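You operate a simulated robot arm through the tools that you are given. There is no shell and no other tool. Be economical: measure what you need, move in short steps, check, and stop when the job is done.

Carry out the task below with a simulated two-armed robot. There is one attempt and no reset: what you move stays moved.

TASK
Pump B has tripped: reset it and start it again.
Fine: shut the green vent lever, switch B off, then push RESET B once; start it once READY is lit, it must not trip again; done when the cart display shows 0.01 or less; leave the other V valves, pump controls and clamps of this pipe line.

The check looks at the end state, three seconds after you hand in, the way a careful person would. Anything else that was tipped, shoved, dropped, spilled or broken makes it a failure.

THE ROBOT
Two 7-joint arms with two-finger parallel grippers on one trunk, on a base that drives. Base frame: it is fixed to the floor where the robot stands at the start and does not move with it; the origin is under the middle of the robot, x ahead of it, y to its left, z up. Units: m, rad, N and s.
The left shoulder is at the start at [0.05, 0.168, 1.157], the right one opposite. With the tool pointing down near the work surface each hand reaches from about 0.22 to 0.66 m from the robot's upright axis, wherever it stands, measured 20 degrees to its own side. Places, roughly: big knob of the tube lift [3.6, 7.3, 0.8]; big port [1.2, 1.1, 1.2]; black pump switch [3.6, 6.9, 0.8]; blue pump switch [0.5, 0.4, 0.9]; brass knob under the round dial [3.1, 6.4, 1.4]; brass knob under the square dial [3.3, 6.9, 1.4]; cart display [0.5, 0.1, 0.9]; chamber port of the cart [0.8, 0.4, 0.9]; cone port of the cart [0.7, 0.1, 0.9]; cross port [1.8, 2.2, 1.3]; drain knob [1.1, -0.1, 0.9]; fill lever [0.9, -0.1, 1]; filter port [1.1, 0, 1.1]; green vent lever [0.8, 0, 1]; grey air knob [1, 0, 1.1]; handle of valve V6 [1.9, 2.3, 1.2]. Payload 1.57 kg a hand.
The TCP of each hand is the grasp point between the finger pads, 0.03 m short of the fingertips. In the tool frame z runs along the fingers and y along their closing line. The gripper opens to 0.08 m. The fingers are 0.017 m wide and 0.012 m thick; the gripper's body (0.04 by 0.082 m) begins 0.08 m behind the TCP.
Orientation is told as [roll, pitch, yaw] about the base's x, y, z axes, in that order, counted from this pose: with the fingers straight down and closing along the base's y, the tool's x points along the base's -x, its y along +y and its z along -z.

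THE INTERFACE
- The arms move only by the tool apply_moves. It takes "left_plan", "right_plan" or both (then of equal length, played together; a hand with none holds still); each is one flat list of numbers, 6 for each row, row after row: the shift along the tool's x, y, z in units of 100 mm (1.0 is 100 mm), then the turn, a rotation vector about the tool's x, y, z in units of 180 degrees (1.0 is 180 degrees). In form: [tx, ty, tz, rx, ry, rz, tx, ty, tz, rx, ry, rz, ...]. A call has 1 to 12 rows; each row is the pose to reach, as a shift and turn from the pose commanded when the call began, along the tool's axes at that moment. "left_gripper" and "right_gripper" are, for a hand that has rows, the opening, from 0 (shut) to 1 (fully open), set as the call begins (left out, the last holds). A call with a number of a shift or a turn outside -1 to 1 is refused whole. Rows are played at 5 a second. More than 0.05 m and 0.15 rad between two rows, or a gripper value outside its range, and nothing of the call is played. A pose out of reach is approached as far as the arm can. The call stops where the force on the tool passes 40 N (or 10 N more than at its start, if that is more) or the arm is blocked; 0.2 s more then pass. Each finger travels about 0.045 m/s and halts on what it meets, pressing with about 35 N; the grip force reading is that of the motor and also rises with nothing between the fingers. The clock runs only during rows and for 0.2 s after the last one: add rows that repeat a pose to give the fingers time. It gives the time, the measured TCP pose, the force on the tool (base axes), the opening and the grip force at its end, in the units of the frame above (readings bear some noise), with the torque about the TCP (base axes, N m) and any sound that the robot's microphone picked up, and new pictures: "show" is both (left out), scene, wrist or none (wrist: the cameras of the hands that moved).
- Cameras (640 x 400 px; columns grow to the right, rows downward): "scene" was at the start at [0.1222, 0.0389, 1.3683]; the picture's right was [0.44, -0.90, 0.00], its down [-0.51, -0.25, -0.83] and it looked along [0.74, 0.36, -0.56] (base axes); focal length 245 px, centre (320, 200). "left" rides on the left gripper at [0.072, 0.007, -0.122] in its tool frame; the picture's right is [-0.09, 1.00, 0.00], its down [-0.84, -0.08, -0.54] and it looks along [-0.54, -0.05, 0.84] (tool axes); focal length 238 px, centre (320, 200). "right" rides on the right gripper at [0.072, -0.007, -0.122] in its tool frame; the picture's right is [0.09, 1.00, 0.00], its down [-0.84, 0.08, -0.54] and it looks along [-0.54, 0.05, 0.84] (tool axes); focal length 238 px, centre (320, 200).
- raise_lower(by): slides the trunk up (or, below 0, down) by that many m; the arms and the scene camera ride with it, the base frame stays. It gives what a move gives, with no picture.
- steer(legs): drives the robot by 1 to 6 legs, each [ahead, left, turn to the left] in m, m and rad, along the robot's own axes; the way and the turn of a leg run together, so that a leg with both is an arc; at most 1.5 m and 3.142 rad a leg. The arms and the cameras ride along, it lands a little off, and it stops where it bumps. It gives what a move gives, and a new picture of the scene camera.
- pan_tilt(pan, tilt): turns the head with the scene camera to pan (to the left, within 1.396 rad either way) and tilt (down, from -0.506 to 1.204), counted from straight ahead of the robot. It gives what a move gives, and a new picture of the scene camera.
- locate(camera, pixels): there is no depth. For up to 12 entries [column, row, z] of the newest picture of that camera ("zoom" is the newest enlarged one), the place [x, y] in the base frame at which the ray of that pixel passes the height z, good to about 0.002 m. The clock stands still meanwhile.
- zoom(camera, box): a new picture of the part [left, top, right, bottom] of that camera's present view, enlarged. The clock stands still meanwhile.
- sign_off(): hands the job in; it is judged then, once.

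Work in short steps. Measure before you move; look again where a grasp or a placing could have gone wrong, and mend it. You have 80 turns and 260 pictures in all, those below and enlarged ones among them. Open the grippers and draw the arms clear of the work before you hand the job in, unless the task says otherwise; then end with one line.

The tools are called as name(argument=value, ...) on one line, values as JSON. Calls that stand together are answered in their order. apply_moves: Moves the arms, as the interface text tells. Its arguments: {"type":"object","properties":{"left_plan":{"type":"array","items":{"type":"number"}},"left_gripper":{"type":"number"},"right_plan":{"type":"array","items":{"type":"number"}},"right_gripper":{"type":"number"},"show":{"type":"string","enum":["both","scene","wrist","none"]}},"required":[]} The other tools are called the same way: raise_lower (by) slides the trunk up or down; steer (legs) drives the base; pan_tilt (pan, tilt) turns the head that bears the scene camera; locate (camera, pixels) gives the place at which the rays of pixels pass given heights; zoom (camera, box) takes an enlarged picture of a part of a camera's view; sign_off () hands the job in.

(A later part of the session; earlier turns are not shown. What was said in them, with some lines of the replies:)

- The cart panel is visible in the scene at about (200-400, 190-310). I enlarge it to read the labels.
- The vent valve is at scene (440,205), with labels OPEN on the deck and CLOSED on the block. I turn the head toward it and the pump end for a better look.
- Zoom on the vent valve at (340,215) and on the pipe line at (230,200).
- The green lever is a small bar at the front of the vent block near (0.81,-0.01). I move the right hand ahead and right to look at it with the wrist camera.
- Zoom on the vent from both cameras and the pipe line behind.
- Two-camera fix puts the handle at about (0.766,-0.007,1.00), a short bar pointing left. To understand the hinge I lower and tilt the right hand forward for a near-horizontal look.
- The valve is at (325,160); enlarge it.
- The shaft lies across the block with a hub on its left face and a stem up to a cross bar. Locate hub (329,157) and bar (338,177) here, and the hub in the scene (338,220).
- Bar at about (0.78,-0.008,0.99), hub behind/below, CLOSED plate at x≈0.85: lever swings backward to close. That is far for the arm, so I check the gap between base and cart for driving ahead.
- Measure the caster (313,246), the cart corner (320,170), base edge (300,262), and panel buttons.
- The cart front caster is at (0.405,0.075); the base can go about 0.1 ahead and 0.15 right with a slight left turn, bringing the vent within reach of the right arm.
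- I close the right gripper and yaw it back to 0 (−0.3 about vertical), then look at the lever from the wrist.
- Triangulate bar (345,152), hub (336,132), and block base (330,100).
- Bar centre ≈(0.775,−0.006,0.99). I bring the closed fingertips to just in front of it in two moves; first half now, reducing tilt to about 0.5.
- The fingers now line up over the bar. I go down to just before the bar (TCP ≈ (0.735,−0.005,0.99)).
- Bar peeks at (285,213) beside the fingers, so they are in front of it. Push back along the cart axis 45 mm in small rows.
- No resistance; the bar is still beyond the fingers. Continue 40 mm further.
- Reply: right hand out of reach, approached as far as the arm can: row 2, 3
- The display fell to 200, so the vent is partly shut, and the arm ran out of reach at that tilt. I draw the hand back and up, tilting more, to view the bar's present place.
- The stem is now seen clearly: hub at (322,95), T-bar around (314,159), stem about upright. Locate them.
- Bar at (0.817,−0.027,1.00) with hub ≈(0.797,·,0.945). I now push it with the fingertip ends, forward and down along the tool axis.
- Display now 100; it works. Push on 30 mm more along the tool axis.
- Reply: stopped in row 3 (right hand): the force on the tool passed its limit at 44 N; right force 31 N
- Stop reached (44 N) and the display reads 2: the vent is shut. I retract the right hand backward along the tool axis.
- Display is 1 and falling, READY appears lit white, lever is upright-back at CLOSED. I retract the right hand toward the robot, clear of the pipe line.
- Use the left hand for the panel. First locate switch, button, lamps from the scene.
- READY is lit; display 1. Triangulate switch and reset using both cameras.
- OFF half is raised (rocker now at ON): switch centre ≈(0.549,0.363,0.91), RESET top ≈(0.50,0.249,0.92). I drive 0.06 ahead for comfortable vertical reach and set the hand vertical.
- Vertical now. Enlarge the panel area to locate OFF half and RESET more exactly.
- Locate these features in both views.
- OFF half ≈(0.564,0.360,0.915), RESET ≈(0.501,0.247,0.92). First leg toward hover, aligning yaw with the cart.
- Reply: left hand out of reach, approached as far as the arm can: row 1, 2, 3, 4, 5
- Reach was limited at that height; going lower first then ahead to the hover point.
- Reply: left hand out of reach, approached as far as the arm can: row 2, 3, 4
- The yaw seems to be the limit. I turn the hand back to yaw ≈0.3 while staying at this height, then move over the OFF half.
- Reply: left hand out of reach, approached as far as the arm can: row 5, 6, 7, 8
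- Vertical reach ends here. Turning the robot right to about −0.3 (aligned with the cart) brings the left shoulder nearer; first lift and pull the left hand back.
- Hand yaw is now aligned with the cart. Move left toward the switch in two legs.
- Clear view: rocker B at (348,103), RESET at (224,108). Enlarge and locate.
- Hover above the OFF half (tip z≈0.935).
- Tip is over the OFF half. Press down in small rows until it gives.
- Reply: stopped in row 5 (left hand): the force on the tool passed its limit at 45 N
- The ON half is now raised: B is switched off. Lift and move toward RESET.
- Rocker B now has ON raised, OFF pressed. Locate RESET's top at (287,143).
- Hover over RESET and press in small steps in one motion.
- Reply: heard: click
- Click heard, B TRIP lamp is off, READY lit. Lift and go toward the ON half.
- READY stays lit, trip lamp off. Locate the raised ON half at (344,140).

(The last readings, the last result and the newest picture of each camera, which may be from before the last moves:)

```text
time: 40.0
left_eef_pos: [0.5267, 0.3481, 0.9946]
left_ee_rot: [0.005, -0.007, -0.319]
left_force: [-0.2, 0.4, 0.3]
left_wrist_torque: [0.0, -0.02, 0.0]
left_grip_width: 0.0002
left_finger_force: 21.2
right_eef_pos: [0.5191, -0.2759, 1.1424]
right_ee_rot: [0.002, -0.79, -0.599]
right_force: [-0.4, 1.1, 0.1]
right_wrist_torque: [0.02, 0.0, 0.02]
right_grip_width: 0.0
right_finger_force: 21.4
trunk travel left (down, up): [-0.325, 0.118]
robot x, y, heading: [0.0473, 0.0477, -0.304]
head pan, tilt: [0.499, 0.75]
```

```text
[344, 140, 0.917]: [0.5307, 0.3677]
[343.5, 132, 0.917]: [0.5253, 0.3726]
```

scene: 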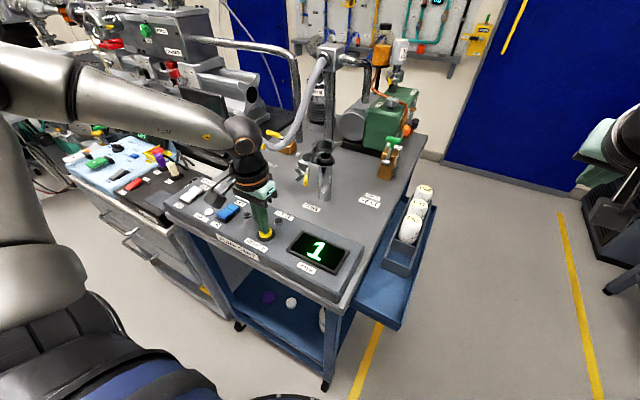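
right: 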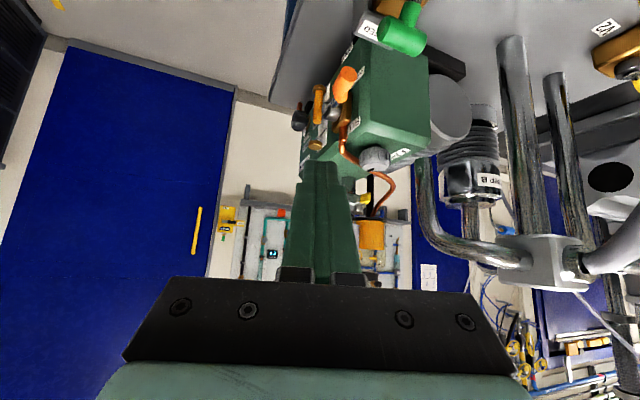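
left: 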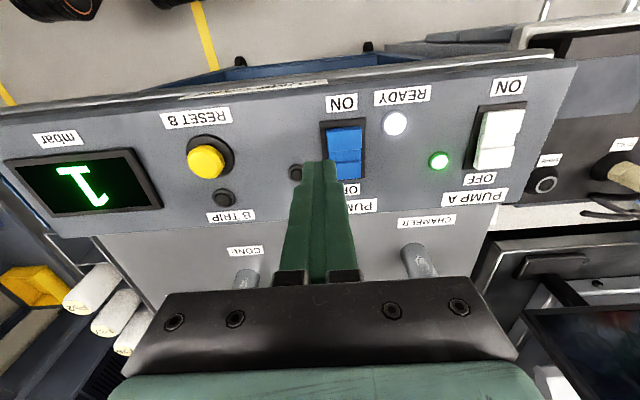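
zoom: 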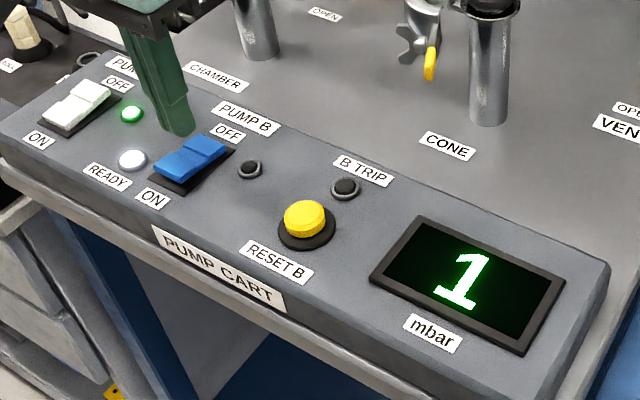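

Move over the ON half and press.

apply_moves(left_plan=[0.044, 0.205, 0, 0, 0, 0, 0.044, 0.205, 0.25, 0, 0, 0, 0.044, 0.205, 0.38, 0, 0, 0, 0.044, 0.205, 0.45, 0, 0, 0, 0.044, 0.205, 0.51, 0, 0, 0, 0.044, 0.205, 0.56, 0, 0, 0, 0.044, 0.205, 0.6, 0, 0, 0, 0.044, 0.205, 0.63, 0, 0, 0], show="both")

zoom(camera="scene", box=[180, 160, 360, 290])

```text
time: 41.5
left_eef_pos: [0.5293, 0.3664, 0.9461]
left_ee_rot: [0.016, -0.014, -0.316]
left_force: [-12.3, 1.9, 19.7]
left_wrist_torque: [-0.09, 0.18, -0.03]
left_grip_width: 0.0
left_finger_force: 21.1
right_eef_pos: [0.5181, -0.2767, 1.1442]
right_ee_rot: [0.006, -0.79, -0.6]
right_force: [0.7, 0.0, -1.1]
right_wrist_torque: [0.02, -0.01, -0.01]
right_grip_width: 0.0
right_finger_force: 21.2
trunk travel left (down, up): [-0.325, 0.118]
robot x, y, heading: [0.0494, 0.0477, -0.3]
head pan, tilt: [0.499, 0.75]
stopped in row 7 (left hand): the force on the tool passed its limit at 44 N (the readings are from after the stop); the commanded pose is now the measured one
```

scene: 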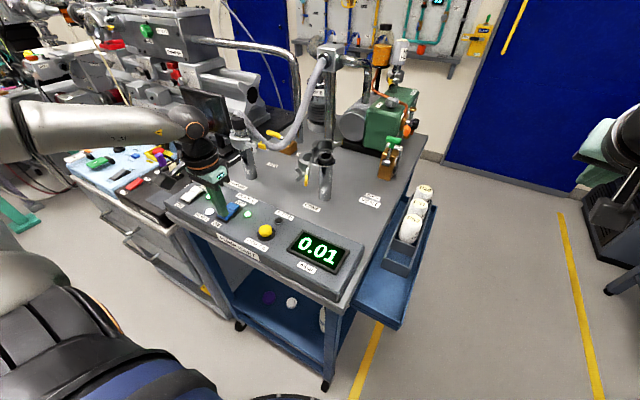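
left: 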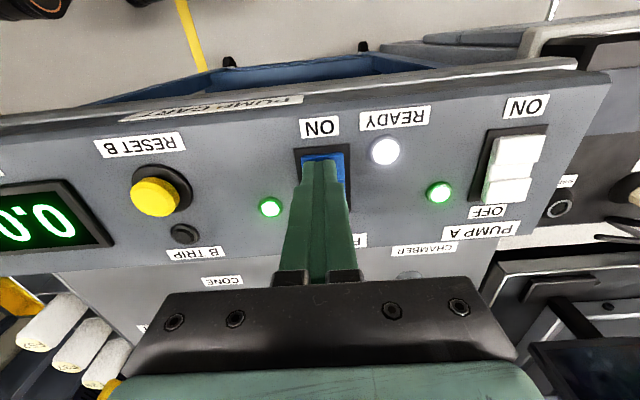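

```text
3.08 times, centred on (270, 225) of scene
```

zoom: 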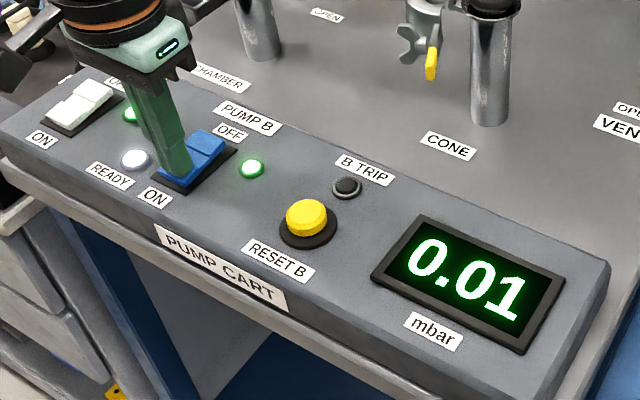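

Pump B's green lamp is lit and the display shows 0.01. Lift the left hand straight up and back toward the robot, opening both grippers once clear.

apply_moves(left_plan=[0, 0, -0.35, 0, 0, 0, 0, 0, -0.7, 0, 0, 0, 0.3, 0, -1, 0, 0, 0, 0.7, 0, -1, 0, 0, 0, 1, 0, -1, 0, 0, 0], show="none")

apply_moves(left_plan=[0.3, 0, -0.3, 0, 0, 0, 0.6, 0, -0.6, 0, 0, 0, 0.7, 0, -0.8, 0, 0, 0, 0.7, 0, -0.8, 0, 0, 0, 0.7, 0, -0.8, 0, 0, 0, 0.7, 0, -0.8, 0, 0, 0], left_gripper=1, right_plan=[0, 0, -0.2, 0, 0, 0, 0, 0, -0.4, 0, 0, 0, 0, 0, -0.6, 0, 0, 0, 0, 0, -0.6, 0, 0, 0, 0, 0, -0.6, 0, 0, 0, 0, 0, -0.6, 0, 0, 0], right_gripper=1, show="scene")

zoom(camera="scene", box=[160, 100, 460, 310])

zoom(camera="scene", box=[340, 100, 460, 220])

```text
time: 42.7
left_eef_pos: [0.4332, 0.3965, 1.0411]
left_ee_rot: [0.012, -0.017, -0.316]
left_force: [0.5, 0.0, 0.1]
left_wrist_torque: [-0.01, 0.02, 0.03]
left_grip_width: 0.0001
left_finger_force: 21.4
right_eef_pos: [0.5197, -0.2782, 1.141]
right_ee_rot: [0.001, -0.79, -0.598]
right_force: [0.0, 0.3, 0.0]
right_wrist_torque: [0.02, -0.01, -0.01]
right_grip_width: 0.0002
right_finger_force: 20.9
trunk travel left (down, up): [-0.325, 0.118]
robot x, y, heading: [0.0503, 0.0463, -0.298]
head pan, tilt: [0.499, 0.75]
```

```text
time: 44.1
left_eef_pos: [0.3665, 0.4183, 1.1203]
left_ee_rot: [0.013, -0.016, -0.314]
left_force: [-0.6, 0.3, 0.4]
left_wrist_torque: [0.01, -0.03, -0.01]
left_grip_width: 0.0801
left_finger_force: 0.2
right_eef_pos: [0.4844, -0.2503, 1.183]
right_ee_rot: [0.002, -0.789, -0.599]
right_force: [-0.2, 0.9, 0.5]
right_wrist_torque: [-0.03, -0.03, 0.01]
right_grip_width: 0.08
right_finger_force: 0.0
trunk travel left (down, up): [-0.325, 0.118]
robot x, y, heading: [0.0492, 0.0473, -0.301]
head pan, tilt: [0.499, 0.75]
```

scene: 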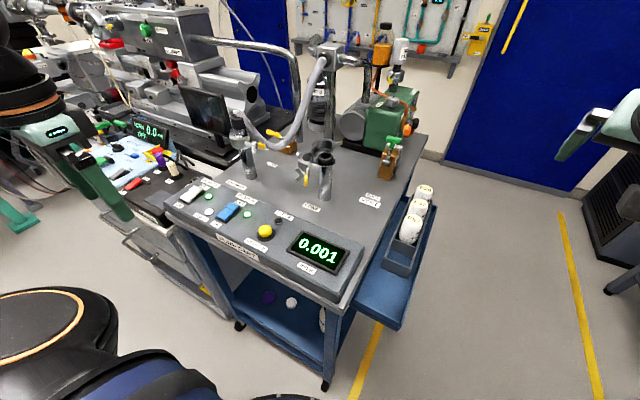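

```text
1.90 times, centred on (310, 205) of scene
```

zoom: 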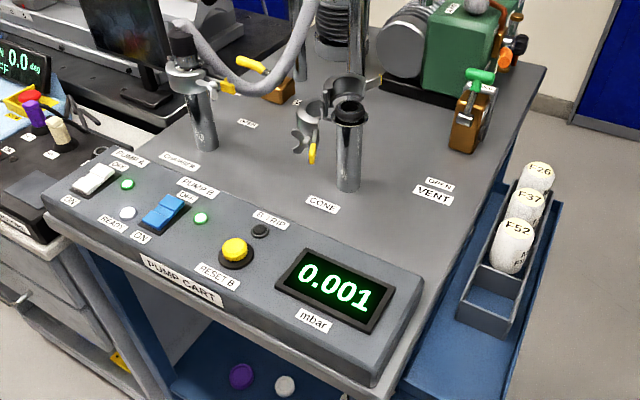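

```text
3.33 times, centred on (400, 160) of scene
```

zoom: 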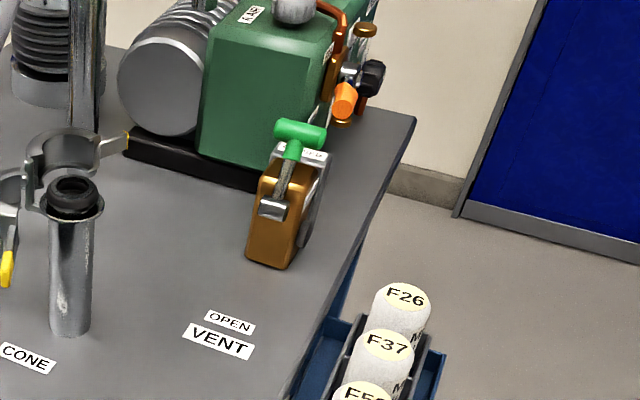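

The display reads 0.001, both pump lamps are green, READY is lit, the trip lamp is dark, and the vent lever is at CLOSED. Both arms are clear with grippers open, so I hand in.

sign_off()

```text
The job is handed in.
```

Pump B is reset and running again: the vent lever is at CLOSED, the B TRIP lamp is off, and the cart display reads 0.001 mbar.
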